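You operate a simulated robot arm through the tools that you are given. There is no shell and no other tool. Be economical: measure what you need, move in short steps, check, and stop when the job is done.

The job below is to be done with a simulated robot arm. You get a single attempt, and the scene is never put back.

JOB
Close up: lids on the blue and green tins, dauber in its cup, display off, slide in.

The check looks at the end state, three seconds after you hand in, the way a careful person would. Anything else that was tipped, shoved, dropped, spilled or broken makes it a failure. Lids that push on must go on centred and level and be pressed home; caps that screw on are set level and turned clockwise until they are tight.

ROBOT AND FRAMES
A 7-joint arm with a two-finger parallel gripper, fixed in place. Base frame: the origin is at the foot of the arm, x ahead of it, y to its left, z up; the work surface is at about z = 10. Units: mm, degrees, N and s.
With the tool pointing down near the work surface it reaches from about 240 to 620 mm from the base axis. Its first joint turns from -66.0 to 66.0 degrees. Payload 2.6 kg.
The TCP is the grasp point between the finger pads, 30 mm short of the fingertips. In the tool frame z runs along the fingers and y along their closing line. The gripper opens to 94 mm. The fingers are 28 mm wide and 10 mm thick; the gripper's body (50 by 96 mm) begins 55 mm behind the TCP.
Orientation is that of the tool frame in the base frame, as a unit quaternion [w, x, y, z]. With the fingers straight down and closing along the base's y, the tool's x points along the base's -x, its y along +y and its z along -z.

CONTROLS
- The arm moves only by the tool play_rows. Its argument "rows" is a list of rows, each a list of 7 numbers: the opening, from 0 (shut) to 1 (fully open), then the shift along the base's x, y, z in mm, then the turn, a rotation vector about the base's x, y, z in degrees. In form: [[grip, dx, dy, dz, ax, ay, az], ...]. A call has 1 to 20 rows; each row shifts and turns the commanded pose from where the row before left it. Each row takes 0.2 s and may step no farther than 50 mm and 8.6 degrees from the row before; otherwise, or with a gripper value out of range, the whole call is refused. A pose out of reach is approached as far as the arm can. The call stops where the force on the tool passes 70 N (or 10 N more than at its start, if that is more) or the arm is blocked; 0.2 s more then pass. Each finger travels about 72 mm/s and halts on what it meets, pressing with about 26 N; the grip force reading is that of the motor and also rises with nothing between the fingers. The clock runs only during rows and for 0.2 s after the last one: add rows that do not move to give the fingers time. It gives the time, the measured TCP pose, the force on the tool (base axes), the opening and the grip force at its end, in the units of the frame above (readings bear some noise), with the torque about the TCP (base axes, N m) and any sound that the robot's microphone picked up.
- Cameras (640 x 400 px; columns grow to the right, rows downward): "scene" is fixed at [32.3, 426.3, 573.7]; the picture's right is [-0.80, -0.60, 0.00], its down [-0.30, 0.40, -0.87] and it looks along [0.52, -0.70, -0.50] (base axes); focal length 368 px, centre (320, 200). "wrist" rides on the gripper at [76, 14, -102] in the tool frame; the picture's right is [-0.18, 0.98, 0.00], its down [-0.75, -0.14, -0.64] and it looks along [-0.63, -0.12, 0.77] (tool axes); focal length 243 px, centre (320, 200). There is no depth. A picture from a camera that has moved, and an enlarged one, comes with that camera's place and axes in the base frame and with its lens.
- snapshot(camera): a new picture of that camera. No time passes.
- enlarge(camera, box): a new picture of the part [left, top, right, bottom] of that camera's present view, enlarged. No time passes.
- job_done(): hands the job in; it is judged then, once.

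Work in short steps. Places have to be worked out from the pictures, the camera data and where the tool is seen: move nearer, look again, correct. Check each grasp and each placing, and mend what went wrong. You have 120 turns and 68 pictures in all, those below and enlarged ones among them. Open the gripper and draw the arm clear of the work before you hand the job in, unless the task says otherwise; then end with one line.

The tools are called after ">>>" by a JSON object that holds its "name" and its "arguments". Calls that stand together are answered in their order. play_rows: Moves the arm, as the interface text tells. Its arguments: {"type":"object","properties":{"rows":{"type":"array"}},"required":["rows"]} The other tools are called the same way: snapshot (camera) takes a picture; enlarge (camera, box) takes an enlarged picture of a part of a camera's view; job_done () hands the job in.

At the start:

```text
time_s: 0.0
eef_pos: [447.3, -71.7, 311.6]
ee_rot: [0.0, 0.0, 1.0, 0.001]
force: [0.3, 0.3, -0.6]
torque: [0.0, -0.02, -0.01]
finger_gap: 93.9
grip_force: 0.0
```

scene: 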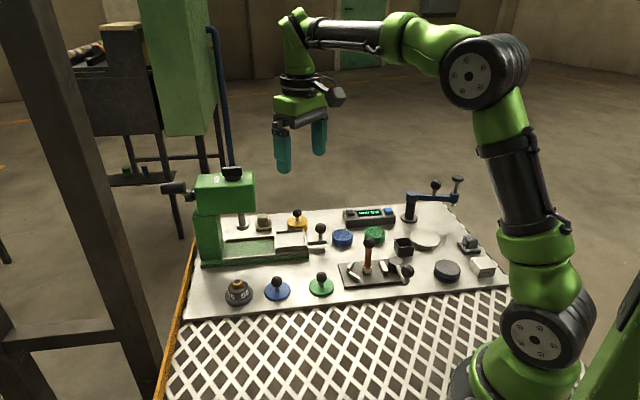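
wrist: 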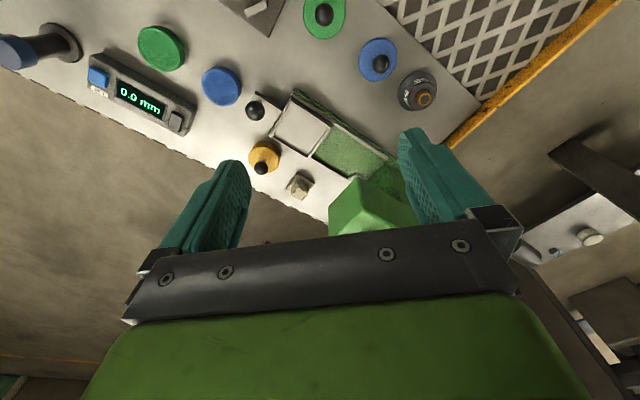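

I start with enlarged views of the bench to identify the items.

>>> {"name": "enlarge", "arguments": {"camera": "scene", "box": [160, 160, 340, 310]}}

>>> {"name": "enlarge", "arguments": {"camera": "scene", "box": [320, 160, 510, 310]}}

```text
2.67 times, centred on (250, 235) of scene
camera zoom: at [32.3, 426.3, 573.7], right [-0.8, -0.6, 0.0], down [-0.3, 0.4, -0.87], along [0.52, -0.7, -0.5], focal length 982 px, centre (507, 107)
```

zoom: 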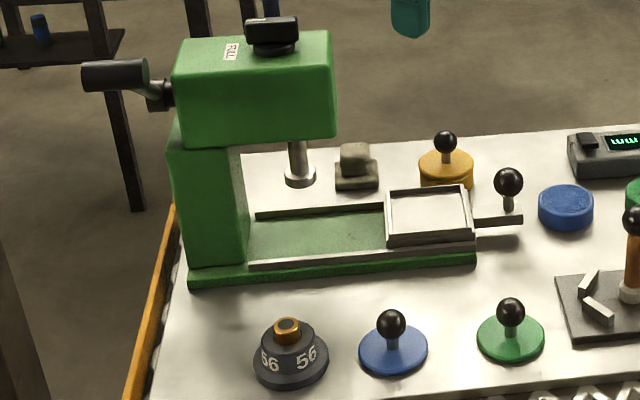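

```text
2.67 times, centred on (415, 235) of scene
camera zoom: at [32.3, 426.3, 573.7], right [-0.8, -0.6, 0.0], down [-0.3, 0.4, -0.87], along [0.52, -0.7, -0.5], focal length 982 px, centre (67, 107)
```

zoom: 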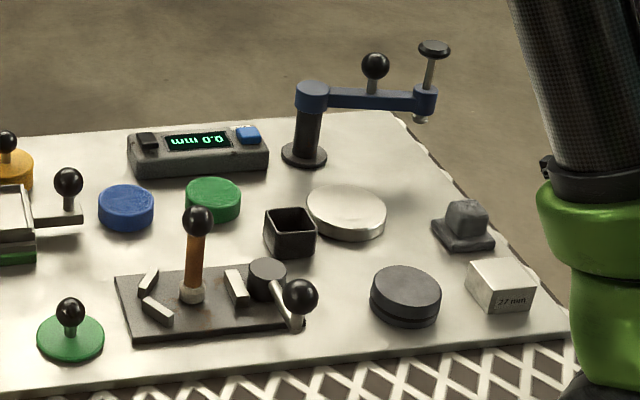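

The dauber seems to be the wooden-handled item on the clamp plate and the cup the black square one. I'll move the wrist camera to look at those more closely.

>>> {"name": "play_rows", "arguments": {"rows": [[1, -30, -30, 0, 0, 0, 0], [1, -30, -30, 0, 0, 0, 0], [1, -30, -30, -10, 0, 0, 0], [1, 0, -30, -10, 0, 0, 0], [1, 0, 0, 0, 0, 0, 0]]}}

>>> {"name": "snapshot", "arguments": {"camera": "wrist"}}

>>> {"name": "enlarge", "arguments": {"camera": "scene", "box": [330, 200, 430, 300]}}

>>> {"name": "enlarge", "arguments": {"camera": "scene", "box": [260, 200, 340, 260]}}

```text
time_s: 1.2
eef_pos: [355.1, -194.8, 294.0]
ee_rot: [0.0, -0.001, 1.0, 0.0]
force: [0.1, 0.6, 0.3]
torque: [0.0, -0.02, -0.03]
finger_gap: 94.1
grip_force: 0.1
```

```text
63 pictures are left
camera wrist: at [277.8, -181.8, 396.4], right [0.18, 0.98, 0.0], down [0.75, -0.14, 0.64], along [0.63, -0.12, -0.77], focal length 243 px, centre (320, 200)
```

wrist: 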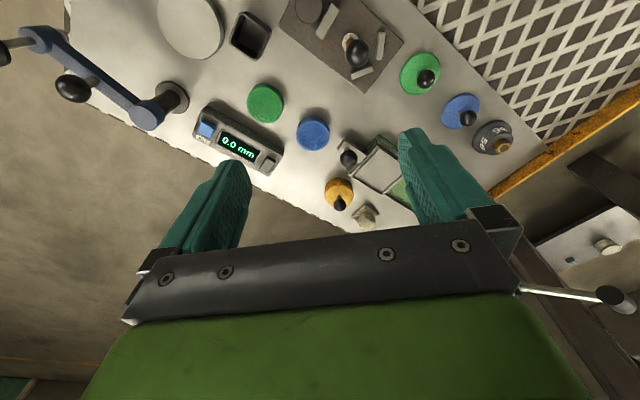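

```text
4.00 times, centred on (380, 250) of scene
camera zoom: at [32.3, 426.3, 573.7], right [-0.8, -0.6, 0.0], down [-0.3, 0.4, -0.87], along [0.52, -0.7, -0.5], focal length 1473 px, centre (80, 0)
```

zoom: 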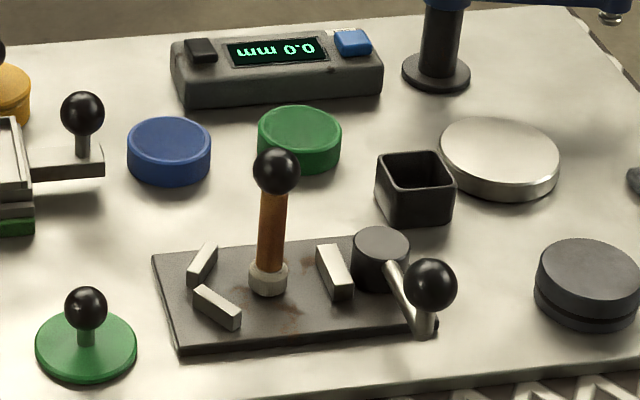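

```text
6.67 times, centred on (300, 230) of scene
camera zoom: at [32.3, 426.3, 573.7], right [-0.8, -0.6, 0.0], down [-0.3, 0.4, -0.87], along [0.52, -0.7, -0.5], focal length 2454 px, centre (453, 0)
```

zoom: 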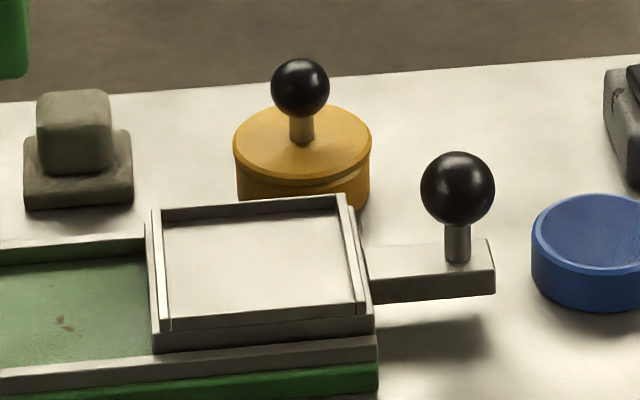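

Next, closer wrist views of the display buttons and of the dauber, cup and tins.

>>> {"name": "enlarge", "arguments": {"camera": "wrist", "box": [180, 0, 340, 100]}}

>>> {"name": "enlarge", "arguments": {"camera": "wrist", "box": [180, 70, 340, 170]}}

>>> {"name": "enlarge", "arguments": {"camera": "wrist", "box": [320, 0, 520, 125]}}

```text
4.00 times, centred on (260, 50) of wrist
camera zoom: at [277.8, -181.8, 396.4], right [0.18, 0.98, 0.0], down [0.75, -0.14, 0.64], along [0.63, -0.12, -0.77], focal length 970 px, centre (560, 800)
```

zoom: 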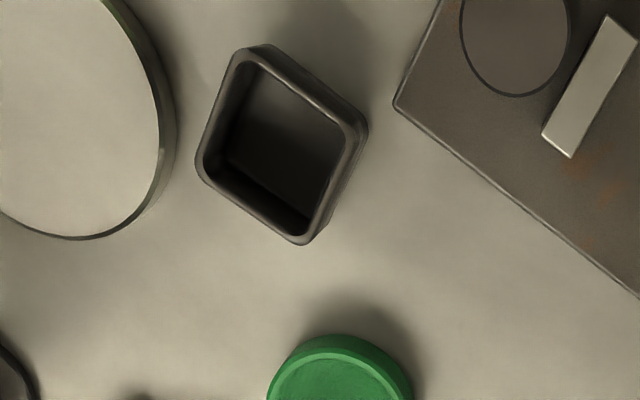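

```text
4.00 times, centred on (260, 120) of wrist
camera zoom: at [277.8, -181.8, 396.4], right [0.18, 0.98, 0.0], down [0.75, -0.14, 0.64], along [0.63, -0.12, -0.77], focal length 970 px, centre (560, 520)
```

zoom: 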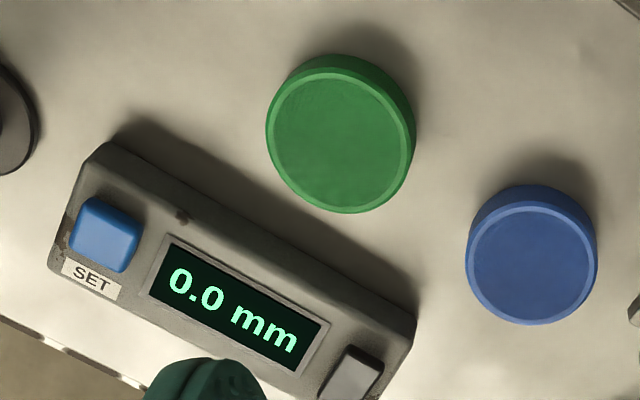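

```text
3.20 times, centred on (420, 62) of wrist
camera zoom: at [277.8, -181.8, 396.4], right [0.18, 0.98, 0.0], down [0.75, -0.14, 0.64], along [0.63, -0.12, -0.77], focal length 776 px, centre (0, 640)
```

zoom: 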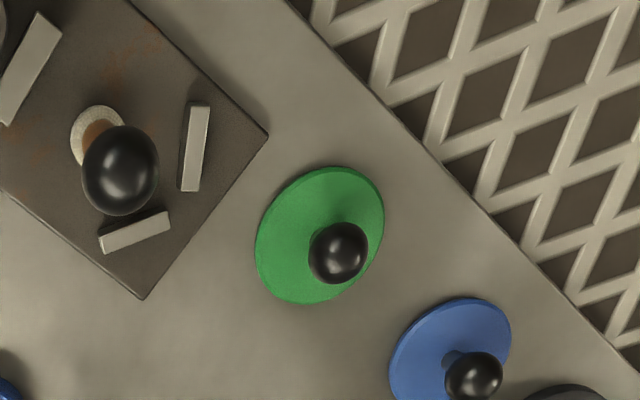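

Blue is SET, so the unlabelled dark button is probably power; I'll check it later. I start with the slide: knob near (476,-173,62), pushing direction about (0.73,0.68). I turn the tool by 43°, close it and hover behind the knob.

>>> {"name": "play_rows", "arguments": {"rows": [[1, 15, -2, -20, 0, 0, 8.6], [0.5, 15, -2, -20, 0, 0, 8.6], [0, 20, -2, -20, 0, 0, 8.6], [0, 20, 0, -30, 0, 0, 8.6], [0, 15, 0, -30, 0, 0, 8.6], [0, 5, -1, -24, 0, 0, 0], [0, 0, 0, 0, 0, 0, 0], [0, 0, 0, 0, 0, 0, 0]]}}

>>> {"name": "snapshot", "arguments": {"camera": "wrist"}}

>>> {"name": "snapshot", "arguments": {"camera": "scene"}}

```text
time_s: 3.0
eef_pos: [448.0, -199.7, 145.4]
ee_rot: [0.0, -0.367, 0.93, 0.0]
force: [0.4, -0.4, 0.8]
torque: [-0.02, -0.02, -0.02]
finger_gap: 0.0
grip_force: 26.1
```

```text
57 pictures are left
camera wrist: at [380.6, -242.1, 249.1], right [-0.54, 0.84, 0.0], down [0.65, 0.41, 0.64], along [0.54, 0.34, -0.77], focal length 243 px, centre (320, 200)
```

wrist: 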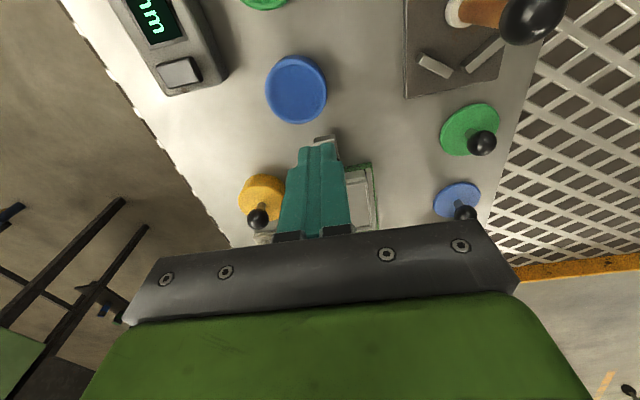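

```text
56 pictures are left
```

scene: 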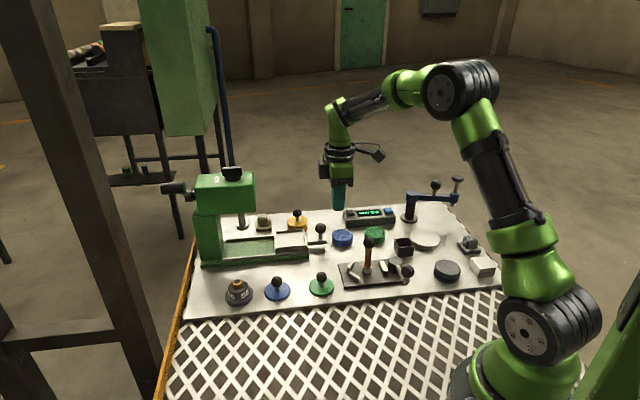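

The bar end shows near (462,-185), so I'm aligned. I back off a little, descend so the tips are level with the knob, clear above the bar and the tin, and start pushing gently.

>>> {"name": "play_rows", "arguments": {"rows": [[0, -11, -10, -20, 0, 0, 0], [0, 0, 0, -25, 0, 0, 0], [0, 0, 0, -24, 0, 0, 0], [0, 7.3, 6.8, 0, 0, 0, 0], [0, 7.3, 6.8, 0, 0, 0, 0], [0, 7.3, 6.8, 0, 0, 0, 0], [0, 7.3, 6.8, 0, 0, 0, 0]]}}

>>> {"name": "enlarge", "arguments": {"camera": "scene", "box": [170, 150, 370, 275]}}

```text
time_s: 4.6
eef_pos: [465.2, -182.1, 79.2]
ee_rot: [0.001, -0.367, 0.93, 0.0]
force: [0.2, -0.5, -0.5]
torque: [-0.01, 0.02, -0.01]
finger_gap: 0.0
grip_force: 25.9
```

```text
3.20 times, centred on (270, 212) of scene
camera zoom: at [32.3, 426.3, 573.7], right [-0.8, -0.6, 0.0], down [-0.3, 0.4, -0.87], along [0.52, -0.7, -0.5], focal length 1178 px, centre (480, 160)
```

zoom: 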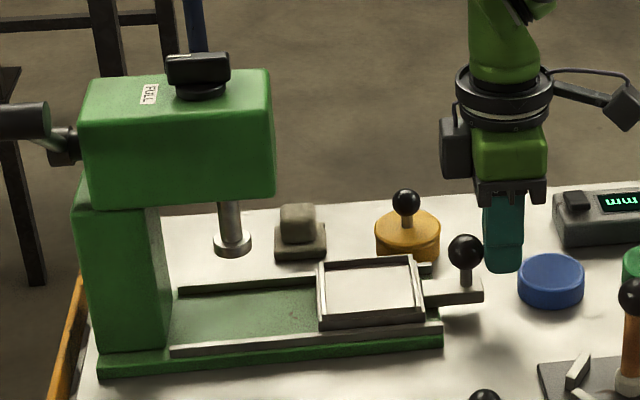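

The knob has already shifted some, so contact is made with little resistance. I carry on with the push.

>>> {"name": "play_rows", "arguments": {"rows": [[0, 7.3, 6.8, 0, 0, 0, 0], [0, 7.3, 6.8, 0, 0, 0, 0], [0, 7.3, 6.8, 0, 0, 0, 0], [0, 7.3, 6.8, 0, 0, 0, 0], [0, 7.3, 6.8, 0, 0, 0, 0], [0, 7.3, 6.8, 0, 0, 0, 0], [0, 7.3, 6.8, 0, 0, 0, 0]]}}

>>> {"name": "enlarge", "arguments": {"camera": "scene", "box": [170, 150, 370, 275]}}

```text
time_s: 6.2
eef_pos: [515.2, -134.0, 77.9]
ee_rot: [0.0, -0.367, 0.93, 0.0]
force: [-0.6, -0.6, 0.2]
torque: [0.02, 0.02, -0.01]
finger_gap: 0.0
grip_force: 26.2
```

```text
3.20 times, centred on (270, 212) of scene
camera zoom: at [32.3, 426.3, 573.7], right [-0.8, -0.6, 0.0], down [-0.3, 0.4, -0.87], along [0.52, -0.7, -0.5], focal length 1178 px, centre (480, 160)
```

zoom: 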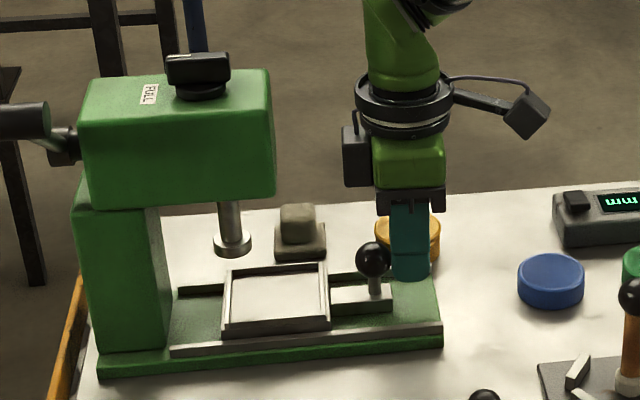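

The slide moves well, with about 40 mm left. I continue in smaller steps so the stop is met gently.

>>> {"name": "play_rows", "arguments": {"rows": [[0, 5.8, 5.5, 0, 0, 0, 0], [0, 5.8, 5.5, 0, 0, 0, 0], [0, 3.7, 3.4, 0, 0, 0, 0], [0, 3.7, 3.4, 0, 0, 0, 0], [0, 2.2, 2, 0, 0, 0, 0], [0, 2.2, 2, 0, 0, 0, 0]]}}

>>> {"name": "enlarge", "arguments": {"camera": "scene", "box": [170, 150, 370, 275]}}

```text
time_s: 7.6
eef_pos: [537.5, -116.7, 78.0]
ee_rot: [-0.004, -0.365, 0.931, -0.002]
force: [-26.7, -14.0, 7.0]
torque: [0.0, 0.4, 0.22]
finger_gap: 0.0
grip_force: 26.1
```

```text
3.20 times, centred on (270, 212) of scene
camera zoom: at [32.2, 426.3, 573.7], right [-0.8, -0.6, 0.0], down [-0.3, 0.4, -0.87], along [0.52, -0.7, -0.5], focal length 1178 px, centre (480, 160)
```

zoom: 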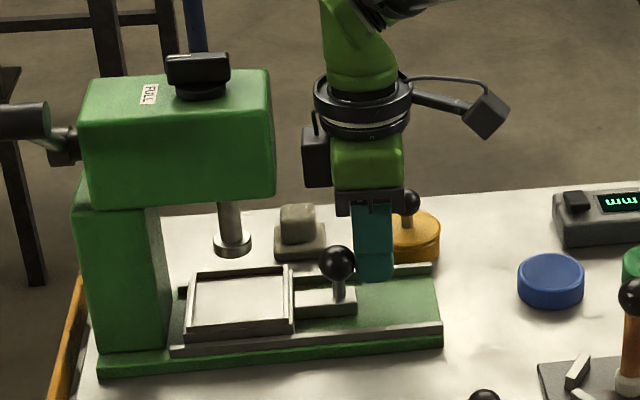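

Reaction of about 30 N: this looks like the stop. I push slightly more to confirm that it doesn't advance.

>>> {"name": "play_rows", "arguments": {"rows": [[0, 2.2, 2, 0, 0, 0, 0], [0, 2.2, 2, 0, 0, 0, 0], [0, 0, 0, 0, 0, 0, 0]]}}

```text
time_s: 8.4
eef_pos: [540.6, -120.5, 76.0]
ee_rot: [-0.008, -0.362, 0.932, -0.006]
force: [-39.4, -28.2, 2.6]
torque: [-0.28, 0.52, 0.26]
finger_gap: 0.0
grip_force: 25.8
```

It no longer advances along the rail, so this is the stop. I back off and rise to look.

>>> {"name": "play_rows", "arguments": {"rows": [[0, -6, -5.5, 0, 0, 0, 0], [0, -15, -14, 0, 0, 0, 0], [0, -20, -18, 15, 0, 0, 0], [0, -30, -30, 50, 0, 0, 0], [0, -30, -30, 50, 0, 0, 0], [0, 0, 0, 20, 0, 0, 0]]}}

>>> {"name": "snapshot", "arguments": {"camera": "wrist"}}

>>> {"name": "enlarge", "arguments": {"camera": "scene", "box": [180, 200, 340, 300]}}

```text
refused: row 4 steps farther than a row can; nothing moved
```

```text
52 pictures are left
camera wrist: at [475.5, -158.2, 181.1], right [-0.53, 0.85, -0.01], down [0.66, 0.42, 0.63], along [0.54, 0.33, -0.78], focal length 243 px, centre (320, 200)
```

wrist: 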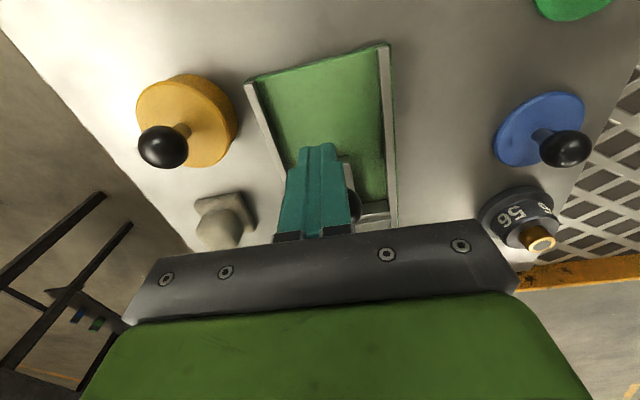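

```text
4.00 times, centred on (260, 250) of scene
camera zoom: at [32.3, 426.3, 573.7], right [-0.8, -0.6, 0.0], down [-0.3, 0.4, -0.87], along [0.52, -0.7, -0.5], focal length 1473 px, centre (560, 0)
```

zoom: 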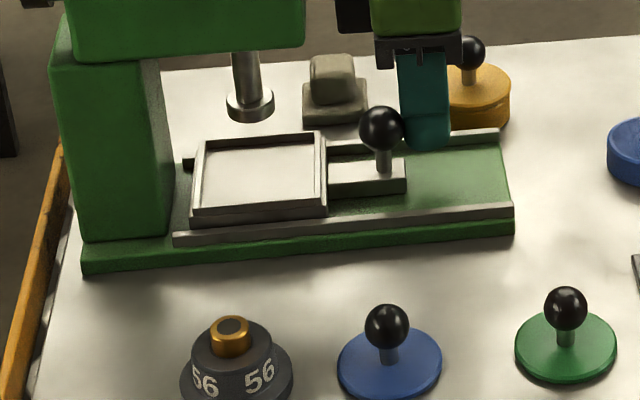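

The fingers slid slightly to the side of the knob, and the tray may be a few mm short of the ram's centre. I back off, recentre and push again to confirm the stop.

>>> {"name": "play_rows", "arguments": {"rows": [[0, -12, -10.5, 0, 0, 0, 0], [0, -4.5, 4, 2, 0, 0, 0], [0, 5.2, 4.7, 0, 0, 0, 0], [0, 3.7, 3.4, 0, 0, 0, 0], [0, 2.2, 2, 0, 0, 0, 0], [0, 2.2, 2, 0, 0, 0, 0], [0, 1.5, 1.3, 0, 0, 0, 0]]}}

>>> {"name": "enlarge", "arguments": {"camera": "scene", "box": [180, 200, 340, 300]}}

```text
time_s: 10.0
eef_pos: [535.0, -115.6, 77.9]
ee_rot: [-0.012, -0.359, 0.933, -0.004]
force: [-2.1, -0.1, 0.6]
torque: [-0.04, -0.01, 0.06]
finger_gap: 0.2
grip_force: 25.7
stopped in row 7: the force on the tool passed its limit at 71 N (the readings are from after the stop); the commanded pose is now the measured one
```

```text
4.00 times, centred on (260, 250) of scene
camera zoom: at [32.3, 426.3, 573.7], right [-0.8, -0.6, 0.0], down [-0.3, 0.4, -0.87], along [0.52, -0.7, -0.5], focal length 1473 px, centre (560, 0)
```

zoom: 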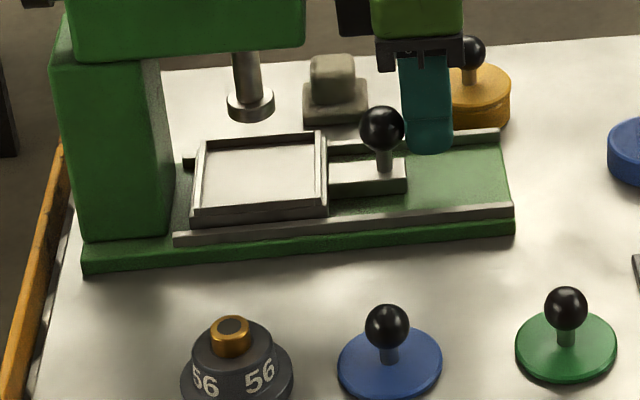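

That is definitely the end stop (71 N, no motion): the slide is in. I retract, level the tool, turn back to zero yaw and hover over the blue lid.

>>> {"name": "play_rows", "arguments": {"rows": [[0, -15, -14, 0, 0, 0, 0], [0, -20, -18, 20, 0.92, -1.12, 0], [0, -5, -5, 45, 0, 0, 0], [0, -5, 20, 45, 0, 0, 0], [0.5, -10, 45, 0, 0, 0, -8.4], [0.5, -10, 45, -10, 0, 0, -8.4], [0.5, -8, 40, -10, 0, 0, -8.4], [0.5, -8, 10, -10, 0, 0, -8.4], [0.5, 0, 4, -8, 0, 0, -8.4], [0.5, 0, 0, 0, 0, 0, 0]]}}

>>> {"name": "snapshot", "arguments": {"camera": "wrist"}}

```text
time_s: 12.2
eef_pos: [454.3, 14.3, 150.5]
ee_rot: [0.0, 0.0, 1.0, 0.001]
force: [0.2, -0.5, 0.6]
torque: [-0.02, 0.03, 0.01]
finger_gap: 46.7
grip_force: 0.1
```

```text
49 pictures are left
camera wrist: at [377.2, 28.1, 253.2], right [0.18, 0.98, 0.0], down [0.75, -0.14, 0.64], along [0.63, -0.12, -0.77], focal length 243 px, centre (320, 200)
```

wrist: 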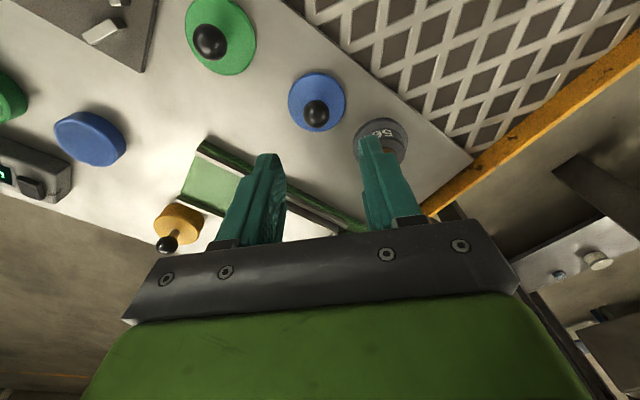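

The blue lid's knob triangulates to (453, 11, 44), diameter about 22. I descend so the pads straddle it with the tips above the disc, then close.

>>> {"name": "play_rows", "arguments": {"rows": [[0.5, -1.6, -3.3, -30, 0, 0, 0], [0.5, 0, 0, -30, 0, 0, 0], [0.5, 0, 0, -25, 0, 0, 0], [0.5, 0, 0, -14, 0, 0, 0], [0.5, 0, 0, 0, 0, 0, 0]]}}

>>> {"name": "enlarge", "arguments": {"camera": "scene", "box": [220, 220, 340, 310]}}

>>> {"name": "enlarge", "arguments": {"camera": "wrist", "box": [200, 40, 440, 190]}}

```text
time_s: 13.4
eef_pos: [452.3, 7.3, 51.7]
ee_rot: [0.001, -0.001, 1.0, 0.001]
force: [0.3, -0.4, 0.7]
torque: [0.01, 0.03, 0.01]
finger_gap: 47.3
grip_force: 0.0
```

```text
4.44 times, centred on (280, 265) of scene
camera zoom: at [32.3, 426.3, 573.7], right [-0.8, -0.6, 0.0], down [-0.3, 0.4, -0.87], along [0.52, -0.7, -0.5], focal length 1636 px, centre (498, -89)
```

zoom: 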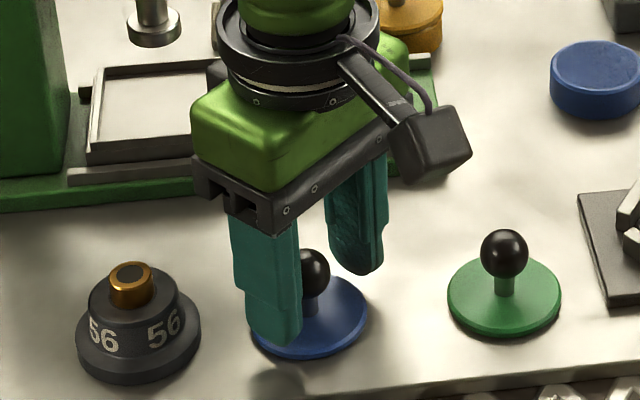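

```text
2.67 times, centred on (320, 115) of wrist
camera zoom: at [375.6, 21.5, 154.4], right [0.18, 0.98, 0.0], down [0.75, -0.14, 0.64], along [0.63, -0.12, -0.77], focal length 647 px, centre (320, 427)
```

zoom: 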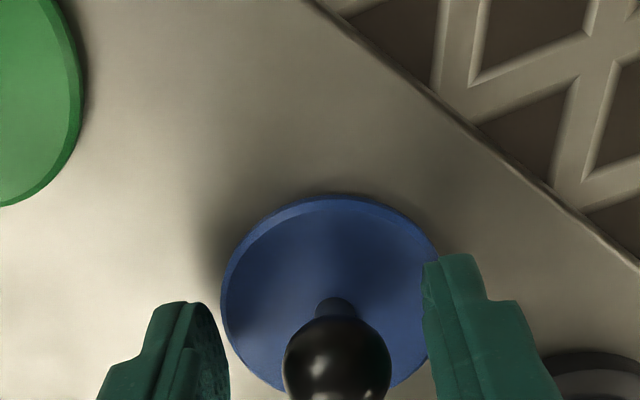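

The knob sits about 3 mm to +y of the finger midline. I correct that and close.

>>> {"name": "play_rows", "arguments": {"rows": [[0.5, 0, 3, 0, 0, 0, 0], [0.35, 0, 0, 0, 0, 0, 0], [0.25, 0, 0, 0, 0, 0, 0], [0.0, 0, 0, 0, 0, 0, 0], [0.0, 0, 0, 0, 0, 0, 0], [0.0, 0, 0, 0, 0, 0, 0]]}}

>>> {"name": "enlarge", "arguments": {"camera": "wrist", "box": [200, 40, 440, 190]}}

```text
time_s: 14.8
eef_pos: [453.0, 10.7, 51.3]
ee_rot: [0.001, -0.001, 1.0, 0.001]
force: [-0.4, -0.6, -0.6]
torque: [-0.01, -0.02, 0.0]
finger_gap: 22.7
grip_force: 25.8
```

```text
2.67 times, centred on (320, 115) of wrist
camera zoom: at [376.1, 25.0, 154.5], right [0.18, 0.98, 0.0], down [0.75, -0.14, 0.64], along [0.63, -0.12, -0.77], focal length 647 px, centre (320, 427)
```

zoom: 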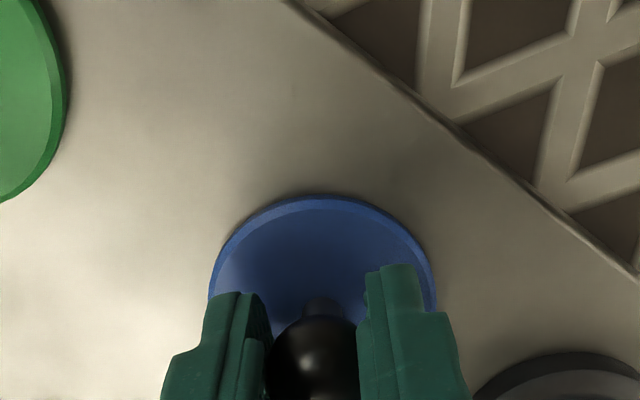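

Gripped at 22.7 mm. I lift and carry it over towards the blue tin at about (446,-226), staying high.

>>> {"name": "play_rows", "arguments": {"rows": [[0, 0, 0, 15, 0, 0, 0], [0, 0, 0, 40, 0, 0, 0], [0, 0, 0, 40, 0, 0, 0], [0, 0, -40, 0, 0, 0, 0], [0, 0, -40, 0, 0, 0, 0], [0, 0, -40, 0, 0, 0, 0], [0, 0, -40, 0, 0, 0, 0], [0, 0, -40, 0, 0, 0, 0], [0, -7, -36, 0, 0, 0, 0], [0, 0, 0, 0, 0, 0, 0]]}}

>>> {"name": "snapshot", "arguments": {"camera": "wrist"}}

>>> {"name": "enlarge", "arguments": {"camera": "scene", "box": [290, 150, 410, 250]}}

```text
time_s: 17.0
eef_pos: [444.0, -221.2, 148.0]
ee_rot: [0.002, -0.001, 1.0, 0.002]
force: [0.1, 0.0, 0.2]
torque: [0.0, -0.03, 0.01]
finger_gap: 0.0
grip_force: 25.9
```

```text
45 pictures are left
camera wrist: at [367.3, -207.8, 250.3], right [0.18, 0.98, 0.0], down [0.75, -0.14, 0.64], along [0.63, -0.12, -0.77], focal length 243 px, centre (320, 200)
```

wrist: 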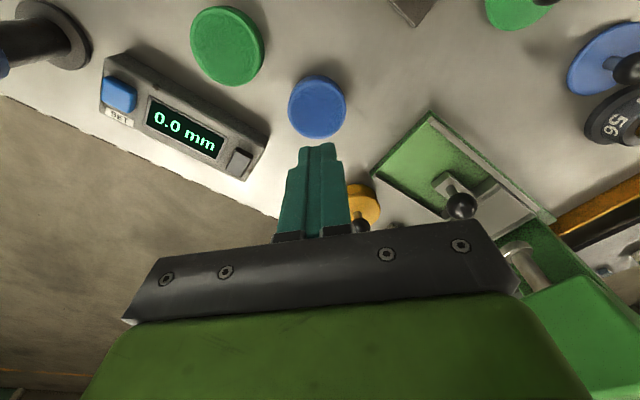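

```text
4.00 times, centred on (350, 200) of scene
camera zoom: at [32.3, 426.3, 573.7], right [-0.8, -0.6, 0.0], down [-0.3, 0.4, -0.87], along [0.52, -0.7, -0.5], focal length 1473 px, centre (200, 200)
```

zoom: 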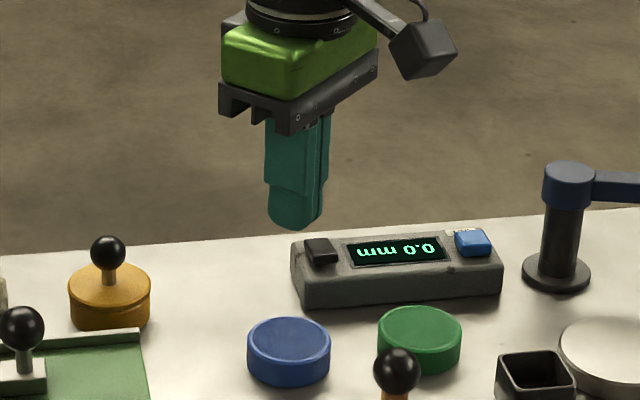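

The gripper is empty: the lid slipped off. I check where it is.

>>> {"name": "enlarge", "arguments": {"camera": "scene", "box": [200, 230, 360, 330]}}

```text
4.00 times, centred on (280, 280) of scene
camera zoom: at [32.3, 426.3, 573.7], right [-0.8, -0.6, 0.0], down [-0.3, 0.4, -0.87], along [0.52, -0.7, -0.5], focal length 1473 px, centre (480, -120)
```

zoom: 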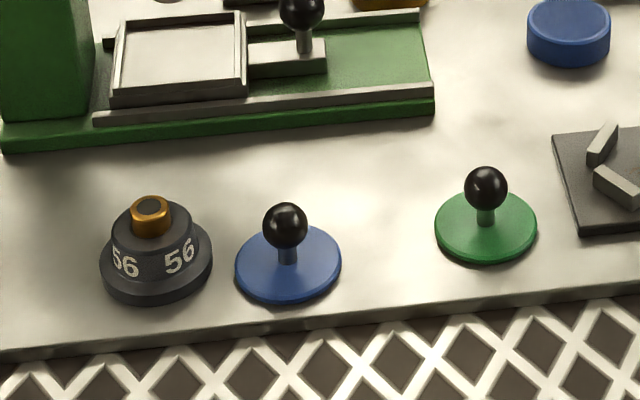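

The lid is upright, shifted to about (451, 29). I probably gripped too high on the ball. I go back and descend until just above the disc, then lift slowly.

>>> {"name": "play_rows", "arguments": {"rows": [[0.3, 0, 45, 0, 0, 0, 0], [0.5, 0, 45, 0, 0, 0, 0], [0.5, 0, 45, 0, 0, 0, 0], [0.5, 3, 45, 0, 0, 0, 0], [0.5, 3, 45, -15, 0, 0, 0], [0.5, 0, 24, -35, 0, 0, 0], [0.5, 0, 0, -30, 0, 0, 0], [0.5, 0, 0, 0, 0, 0, 0]]}}

>>> {"name": "enlarge", "arguments": {"camera": "wrist", "box": [200, 40, 440, 190]}}

```text
time_s: 18.8
eef_pos: [447.8, 29.1, 66.9]
ee_rot: [0.0, 0.0, 1.0, 0.001]
force: [0.8, -0.3, 0.6]
torque: [0.0, -0.01, -0.01]
finger_gap: 47.0
grip_force: 0.1
```

```text
2.67 times, centred on (320, 115) of wrist
camera zoom: at [371.3, 43.4, 170.2], right [0.18, 0.98, 0.0], down [0.75, -0.14, 0.64], along [0.63, -0.12, -0.77], focal length 647 px, centre (320, 427)
```

zoom: 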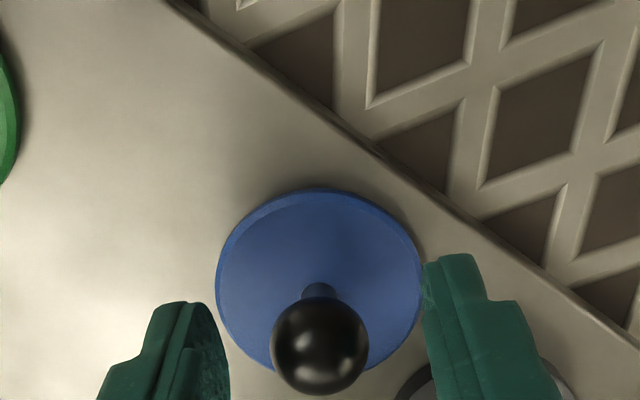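

Ball at about (452, 28). I correct and descend in small steps to lightly feel for the disc.

>>> {"name": "play_rows", "arguments": {"rows": [[0.5, 4, -1, -10, 0, 0, 0], [0.5, 0, 0, -6, 0, 0, 0], [0.5, 0, 0, -3, 0, 0, 0], [0.5, 0, 0, 0, 0, 0, 0]]}}

>>> {"name": "enlarge", "arguments": {"camera": "scene", "box": [230, 240, 310, 310]}}

```text
time_s: 19.8
eef_pos: [454.4, 24.4, 48.3]
ee_rot: [0.001, -0.001, 1.0, 0.001]
force: [0.3, -0.2, -0.1]
torque: [-0.02, 0.02, 0.01]
finger_gap: 47.1
grip_force: 0.0
```

```text
5.71 times, centred on (270, 275) of scene
camera zoom: at [32.3, 426.3, 573.7], right [-0.8, -0.6, 0.0], down [-0.3, 0.4, -0.87], along [0.52, -0.7, -0.5], focal length 2104 px, centre (606, -229)
```

zoom: 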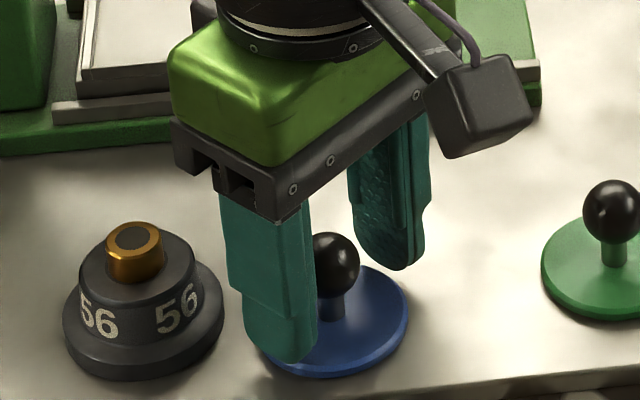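

I'm still a bit above the disc, so I step down further, feeling for contact, shift +2 mm in y, and close.

>>> {"name": "play_rows", "arguments": {"rows": [[0.5, 0, 2, -2, 0, 0, 0], [0.35, 0, 0, -1, 0, 0, 0], [0.28, 0, 0, 0, 0, 0, 0], [0.0, 0, 0, 0, 0, 0, 0], [0.0, 0, 0, 0, 0, 0, 0], [0.0, 0, 0, 0, 0, 0, 0]]}}

>>> {"name": "play_rows", "arguments": {"rows": [[0, 0, 0, 3, 0, 0, 0], [0, 0, 0, 3, 0, 0, 0], [0, 0, 0, 4, 0, 0, 0], [0, 0, 0, 5, 0, 0, 0], [0, 0, 0, 5, 0, 0, 0], [0, 0, 0, 0, 0, 0, 0]]}}

>>> {"name": "enlarge", "arguments": {"camera": "scene", "box": [230, 240, 310, 310]}}

```text
time_s: 21.2
eef_pos: [456.2, 28.5, 45.9]
ee_rot: [0.001, -0.002, 1.0, 0.001]
force: [2.6, 2.2, 8.8]
torque: [-0.03, 0.04, -0.02]
finger_gap: 22.8
grip_force: 26.4
```

```text
time_s: 22.6
eef_pos: [454.1, 25.7, 65.2]
ee_rot: [0.001, 0.0, 1.0, 0.002]
force: [0.4, -0.2, -0.4]
torque: [0.0, 0.02, 0.0]
finger_gap: 22.6
grip_force: 26.2
```

```text
5.71 times, centred on (270, 275) of scene
camera zoom: at [32.3, 426.3, 573.7], right [-0.8, -0.6, 0.0], down [-0.3, 0.4, -0.87], along [0.52, -0.7, -0.5], focal length 2104 px, centre (606, -229)
```

zoom: 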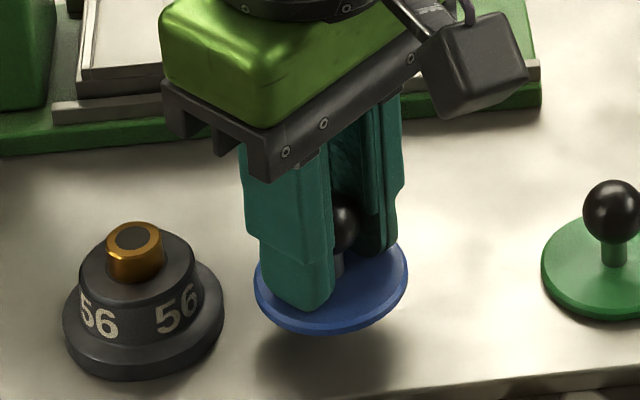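

Held level with the tips just on the disc. I lift smoothly and carry it over to the blue tin in gentle steps.

>>> {"name": "play_rows", "arguments": {"rows": [[0, 0, 0, 8, 0, 0, 0], [0, 0, 0, 14, 0, 0, 0], [0, 0, 0, 14, 0, 0, 0], [0, 0, 0, 8, 0, 0, 0], [0, 0, -10, 0, 0, 0, 0], [0, -1, -20, 0, 0, 0, 0], [0, -1, -24, 0, 0, 0, 0], [0, -1, -24, 0, 0, 0, 0], [0, -1, -24, 0, 0, 0, 0], [0, -1, -24, 0, 0, 0, 0], [0, -1, -24, 0, 0, 0, 0], [0, -1, -24, 0, 0, 0, 0], [0, -1, -24, 0, 0, 0, 0], [0, 0, -24, 0, 0, 0, 0], [0, 0, -20, 0, 0, 0, 0], [0, 0, -10, 0, 0, 0, 0], [0, 0, 0, 0, 0, 0, 0]]}}

>>> {"name": "enlarge", "arguments": {"camera": "wrist", "box": [160, 20, 480, 220]}}

>>> {"name": "enlarge", "arguments": {"camera": "scene", "box": [290, 180, 390, 260]}}

```text
time_s: 26.2
eef_pos: [447.4, -225.9, 108.9]
ee_rot: [0.0, -0.001, 1.0, 0.001]
force: [-0.1, -0.3, 0.0]
torque: [0.01, 0.0, 0.02]
finger_gap: 22.4
grip_force: 25.5
```

```text
2.00 times, centred on (320, 120) of wrist
camera zoom: at [370.6, -212.3, 211.7], right [0.18, 0.98, 0.0], down [0.75, -0.14, 0.64], along [0.63, -0.12, -0.77], focal length 485 px, centre (320, 360)
```

zoom: 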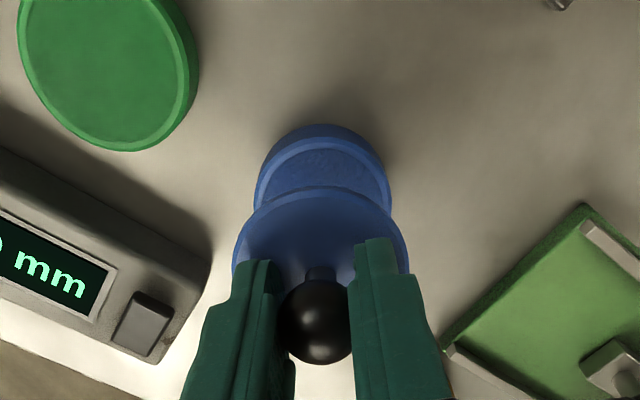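

```text
5.00 times, centred on (340, 220) of scene
camera zoom: at [32.3, 426.3, 573.7], right [-0.8, -0.6, 0.0], down [-0.3, 0.4, -0.87], along [0.52, -0.7, -0.5], focal length 1841 px, centre (220, 100)
```

zoom: 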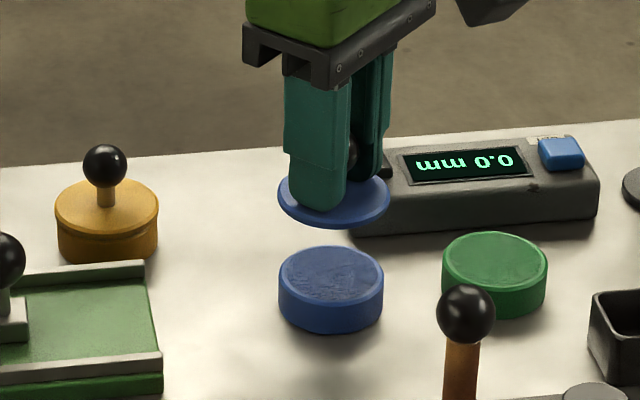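

Held level and nearly centred: the lid needs about +1.5 mm in x and +0.5 in y. I correct and descend to just above the rim, then check.

>>> {"name": "play_rows", "arguments": {"rows": [[0, 1.5, 0.5, -10, 0, 0, 0], [0, 0, 0, -10, 0, 0, 0], [0, 0, 0, -8, 0, 0, 0], [0, 0, 0, -7, 0, 0, 0], [0, 0, 0, -5, 0, 0, 0], [0, 0, 0, 0, 0, 0, 0]]}}

>>> {"name": "enlarge", "arguments": {"camera": "wrist", "box": [200, 40, 440, 190]}}

>>> {"name": "enlarge", "arguments": {"camera": "scene", "box": [310, 200, 374, 250]}}

```text
time_s: 27.6
eef_pos: [447.3, -225.8, 67.5]
ee_rot: [0.001, -0.002, 1.0, 0.001]
force: [0.7, 0.8, -0.6]
torque: [-0.03, 0.01, -0.01]
finger_gap: 22.5
grip_force: 25.9
```

```text
2.67 times, centred on (320, 115) of wrist
camera zoom: at [372.3, -212.3, 170.3], right [0.18, 0.98, 0.0], down [0.75, -0.14, 0.64], along [0.63, -0.12, -0.77], focal length 647 px, centre (320, 427)
```

zoom: 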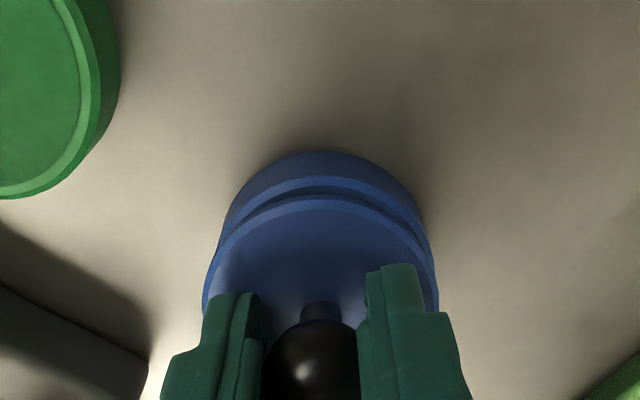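

```text
8.00 times, centred on (342, 225) of scene
camera zoom: at [32.3, 426.3, 573.7], right [-0.8, -0.6, 0.0], down [-0.3, 0.4, -0.87], along [0.52, -0.7, -0.5], focal length 2945 px, centre (144, 0)
```

zoom: 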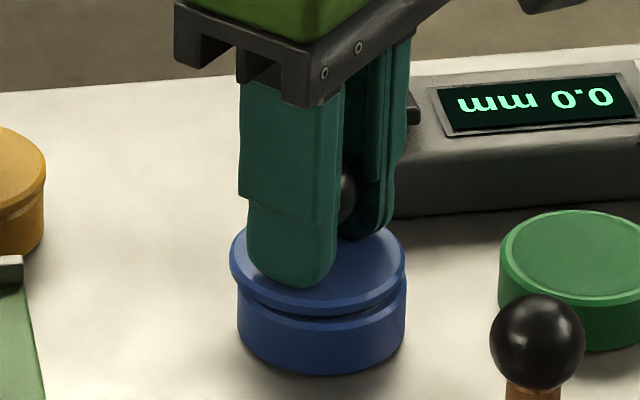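

The lid is about 1 mm off sideways in the scene view. A small correction, then I step down until contact and press moderately.

>>> {"name": "play_rows", "arguments": {"rows": [[0, -0.7, -0.4, -2, 0, 0, 0], [0, 0, 0, -2, 0, 0, 0], [0, 0, 0, -1, 0, 0, 0], [0, 0, 0, -1, 0, 0, 0], [0, 0, 0, 0, 0, 0, 0]]}}

>>> {"name": "enlarge", "arguments": {"camera": "scene", "box": [310, 200, 374, 250]}}

```text
time_s: 28.8
eef_pos: [450.3, -226.1, 65.8]
ee_rot: [0.004, 0.0, 1.0, -0.001]
force: [-16.7, 3.1, 43.2]
torque: [0.07, 0.55, -0.01]
finger_gap: 22.4
grip_force: 25.9
```

```text
8.00 times, centred on (342, 225) of scene
camera zoom: at [32.0, 426.4, 573.6], right [-0.8, -0.6, 0.0], down [-0.3, 0.4, -0.87], along [0.52, -0.7, -0.5], focal length 2945 px, centre (144, 0)
```

zoom: 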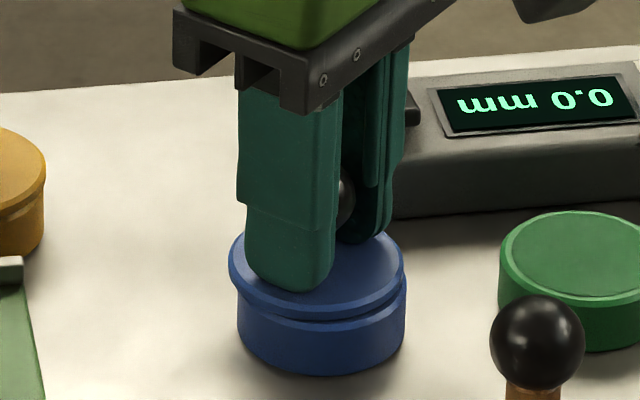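

It landed off-centre toward +x (side force −17 N, lid shifted left of the tin in view). I lift a little and look again before re-seating.

>>> {"name": "play_rows", "arguments": {"rows": [[0, 0, 0, 3, 0, 0, 0], [0, 0, 0, 3, 0, 0, 0], [0, 0, 0, 0, 0, 0, 0], [0, 0, 0, 0, 0, 0, 0]]}}

>>> {"name": "enlarge", "arguments": {"camera": "scene", "box": [310, 200, 374, 250]}}

>>> {"name": "enlarge", "arguments": {"camera": "wrist", "box": [240, 70, 400, 170]}}

```text
time_s: 29.8
eef_pos: [446.1, -225.4, 66.3]
ee_rot: [-0.003, 0.0, 1.0, 0.002]
force: [-24.3, 6.0, 10.7]
torque: [0.0, 0.17, 0.01]
finger_gap: 22.6
grip_force: 25.7
heard: snap
```

```text
8.00 times, centred on (342, 225) of scene
camera zoom: at [32.2, 426.3, 573.7], right [-0.8, -0.6, 0.0], down [-0.3, 0.4, -0.87], along [0.52, -0.7, -0.5], focal length 2945 px, centre (144, 0)
```

zoom: 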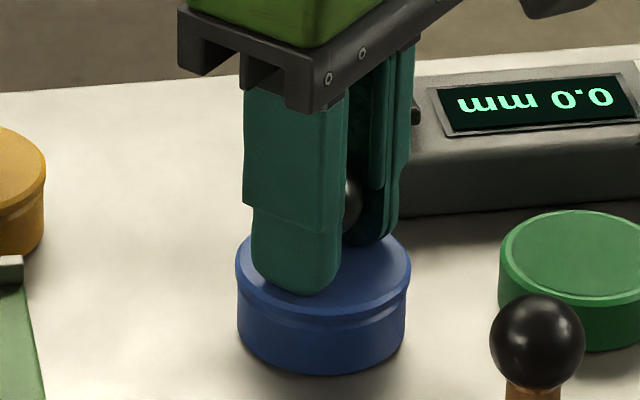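

```text
4.00 times, centred on (320, 120) of wrist
camera zoom: at [370.5, -211.2, 170.0], right [0.18, 0.98, 0.0], down [0.76, -0.14, 0.64], along [0.63, -0.11, -0.77], focal length 970 px, centre (320, 520)
```

zoom: 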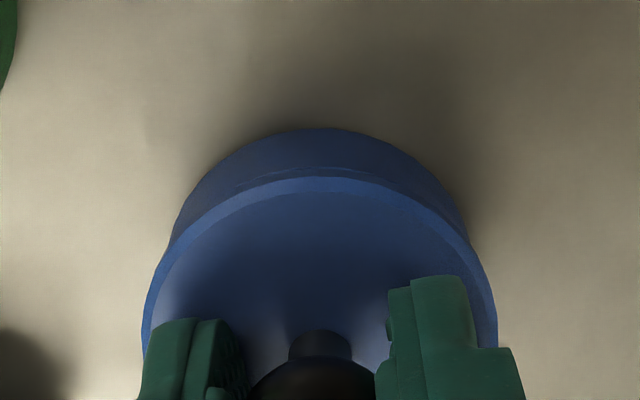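

A snap was heard and the lid now looks seated. I relieve the residual side force, then open.

>>> {"name": "play_rows", "arguments": {"rows": [[0, -1.5, 0.4, -1, 0, 0, 0], [0, 0, 0, 0, 0, 0, 0]]}}

```text
time_s: 30.4
eef_pos: [447.3, -224.2, 65.9]
ee_rot: [0.001, -0.001, 1.0, 0.001]
force: [-19.0, 1.7, 7.6]
torque: [-0.03, 0.43, -0.07]
finger_gap: 22.6
grip_force: 26.5
```

Still −19 N in x; I ease further.

>>> {"name": "play_rows", "arguments": {"rows": [[0, -2, 0, 0, 0, 0, 0], [0, -1, 0, 0, 0, 0, 0], [0, 0, 0, 0, 0, 0, 0]]}}

```text
time_s: 31.2
eef_pos: [442.8, -224.5, 67.5]
ee_rot: [0.0, -0.001, 1.0, 0.001]
force: [-0.7, -0.1, 0.0]
torque: [0.0, 0.01, -0.01]
finger_gap: 22.6
grip_force: 26.2
heard: snap
```

Another snap, and the forces are now zero; I look.

>>> {"name": "enlarge", "arguments": {"camera": "scene", "box": [310, 200, 374, 250]}}

>>> {"name": "enlarge", "arguments": {"camera": "wrist", "box": [240, 70, 400, 170]}}

```text
8.00 times, centred on (342, 225) of scene
camera zoom: at [32.3, 426.3, 573.7], right [-0.8, -0.6, 0.0], down [-0.3, 0.4, -0.87], along [0.52, -0.7, -0.5], focal length 2945 px, centre (144, 0)
```

zoom: 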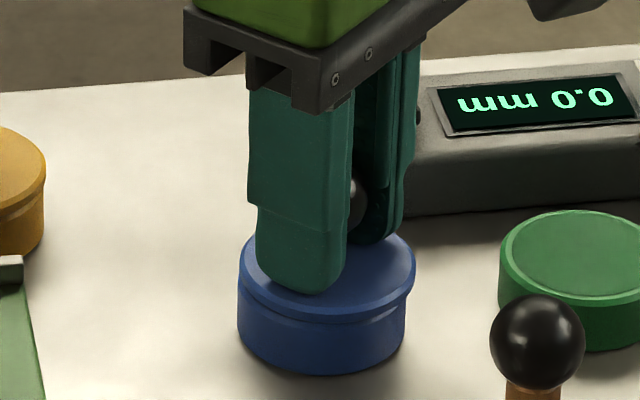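

```text
4.00 times, centred on (320, 120) of wrist
camera zoom: at [367.7, -210.8, 170.5], right [0.18, 0.98, 0.0], down [0.75, -0.14, 0.64], along [0.63, -0.12, -0.77], focal length 970 px, centre (320, 520)
```

zoom: 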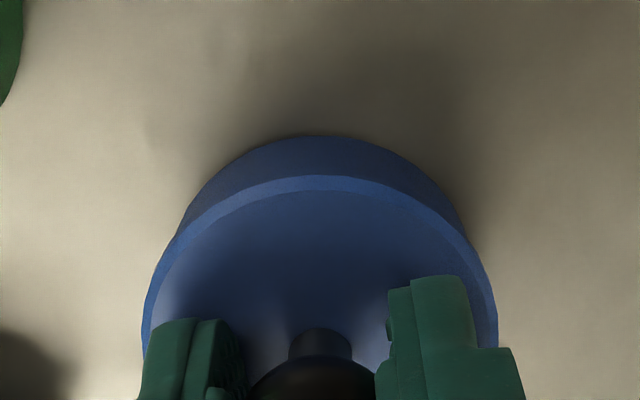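

The lid popped off again and is about 2 mm toward −x of centre; the true centre lies between the two trials. I lift slightly, shift (+2.4,−0.4) and descend in tiny steps, watching side forces.

>>> {"name": "play_rows", "arguments": {"rows": [[0, 0, 0, 3, 0, 0, 0], [0, 2.4, -0.4, 0, 0, 0, 0], [0, 0, 0, 0, 0, 0, 0]]}}

>>> {"name": "enlarge", "arguments": {"camera": "scene", "box": [310, 200, 374, 250]}}

>>> {"name": "play_rows", "arguments": {"rows": [[0, 0, 0, -2, 0, 0, 0], [0, 0, 0, -2, 0, 0, 0], [0, 0, 0, -1, 0, 0, 0], [0, 0, 0, 0, 0, 0, 0]]}}

```text
time_s: 32.0
eef_pos: [447.5, -224.7, 70.8]
ee_rot: [0.0, -0.001, 1.0, 0.001]
force: [0.5, 0.3, -0.8]
torque: [0.0, -0.01, -0.01]
finger_gap: 22.5
grip_force: 25.9
```

```text
8.00 times, centred on (342, 225) of scene
camera zoom: at [32.3, 426.3, 573.7], right [-0.8, -0.6, 0.0], down [-0.3, 0.4, -0.87], along [0.52, -0.7, -0.5], focal length 2945 px, centre (144, 0)
```

zoom: 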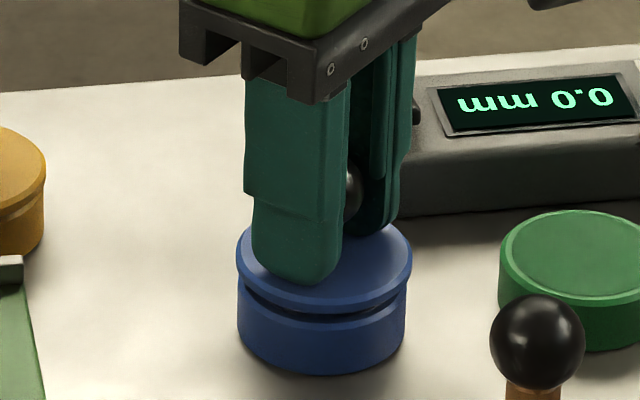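

```text
time_s: 33.0
eef_pos: [445.9, -224.8, 66.3]
ee_rot: [0.001, 0.0, 1.0, 0.001]
force: [-1.6, 0.4, 5.5]
torque: [0.03, 0.06, -0.03]
finger_gap: 22.6
grip_force: 26.1
```

Centring is within about 0.5 mm and contact starts with hardly any side force. I press on in small steps.

>>> {"name": "play_rows", "arguments": {"rows": [[0, 0.3, 0, -1, 0, 0, 0], [0, 0, 0, -1, 0, 0, 0], [0, 0, 0, -1, 0, 0, 0], [0, 0, 0, 0, 0, 0, 0]]}}

```text
time_s: 34.0
eef_pos: [449.0, -225.0, 65.2]
ee_rot: [0.004, 0.001, 1.0, 0.0]
force: [-14.3, 6.8, 41.4]
torque: [0.22, 0.59, -0.01]
finger_gap: 22.7
grip_force: 25.5
```

Pressing deflects the arm by about 3 mm in +x, giving −14 N of side load. I compensate by −2.5 in x and +1 in y and press on.

>>> {"name": "play_rows", "arguments": {"rows": [[0, -1.5, 0.6, 0, 0, 0, 0], [0, -1.0, 0.4, -0.5, 0, 0, 0], [0, 0, 0, 0, 0, 0, 0]]}}

```text
time_s: 34.8
eef_pos: [447.1, -225.4, 65.7]
ee_rot: [0.006, -0.002, 1.0, -0.003]
force: [5.3, -5.1, 31.5]
torque: [0.01, 0.1, 0.06]
finger_gap: 22.7
grip_force: 26.0
```

Side loads are now small (+5, −5). I press down further, with slight counter-shifts.

>>> {"name": "play_rows", "arguments": {"rows": [[0, 0, -0.5, -1, 0, 0, 0], [0, -0.3, 0, -1, 0, 0, 0], [0, -0.3, 0, -1, 0, 0, 0], [0, 0, 0, 0, 0, 0, 0]]}}

```text
time_s: 35.8
eef_pos: [448.2, -225.6, 65.6]
ee_rot: [0.007, -0.001, 1.0, -0.002]
force: [-1.8, 3.7, 48.8]
torque: [0.18, 0.54, -0.05]
finger_gap: 22.5
grip_force: 26.1
```

No snap at 49 N yet. I add a little more force, remaining under 70 N.

>>> {"name": "play_rows", "arguments": {"rows": [[0, -0.4, 0, -1, 0, 0, 0], [0, -0.4, 0, -1, 0, 0, 0], [0, 0, 0, 0, 0, 0, 0]]}}

>>> {"name": "enlarge", "arguments": {"camera": "scene", "box": [310, 200, 374, 250]}}

```text
time_s: 36.6
eef_pos: [448.3, -225.5, 66.0]
ee_rot: [0.01, -0.001, 1.0, -0.004]
force: [2.9, 6.4, 57.4]
torque: [0.37, 0.69, -0.07]
finger_gap: 22.6
grip_force: 26.4
```

```text
8.00 times, centred on (342, 225) of scene
camera zoom: at [32.0, 426.5, 573.6], right [-0.8, -0.6, 0.0], down [-0.3, 0.4, -0.87], along [0.52, -0.7, -0.5], focal length 2945 px, centre (144, 0)
```

zoom: 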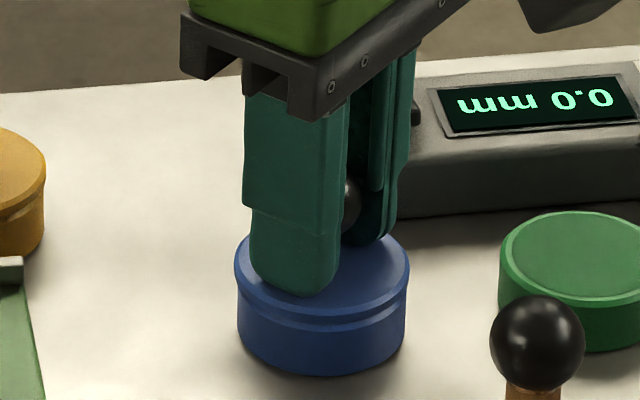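

The lid sits near-flush but no snap. I'll unload and release it, then press from above on the knob so it can self-align.

>>> {"name": "play_rows", "arguments": {"rows": [[0, 0.5, 0, 3, 0, 0, 0], [0, 0.5, 0, 2, 0, 0, 0], [0, 0, 0, 1, 0, 0, 0], [0, 0, 0, 0, 0, 0, 0]]}}

```text
time_s: 37.6
eef_pos: [444.1, -225.5, 66.2]
ee_rot: [0.003, 0.0, 1.0, -0.001]
force: [7.0, -1.1, 19.8]
torque: [-0.11, -0.5, 0.01]
finger_gap: 22.9
grip_force: 25.7
```

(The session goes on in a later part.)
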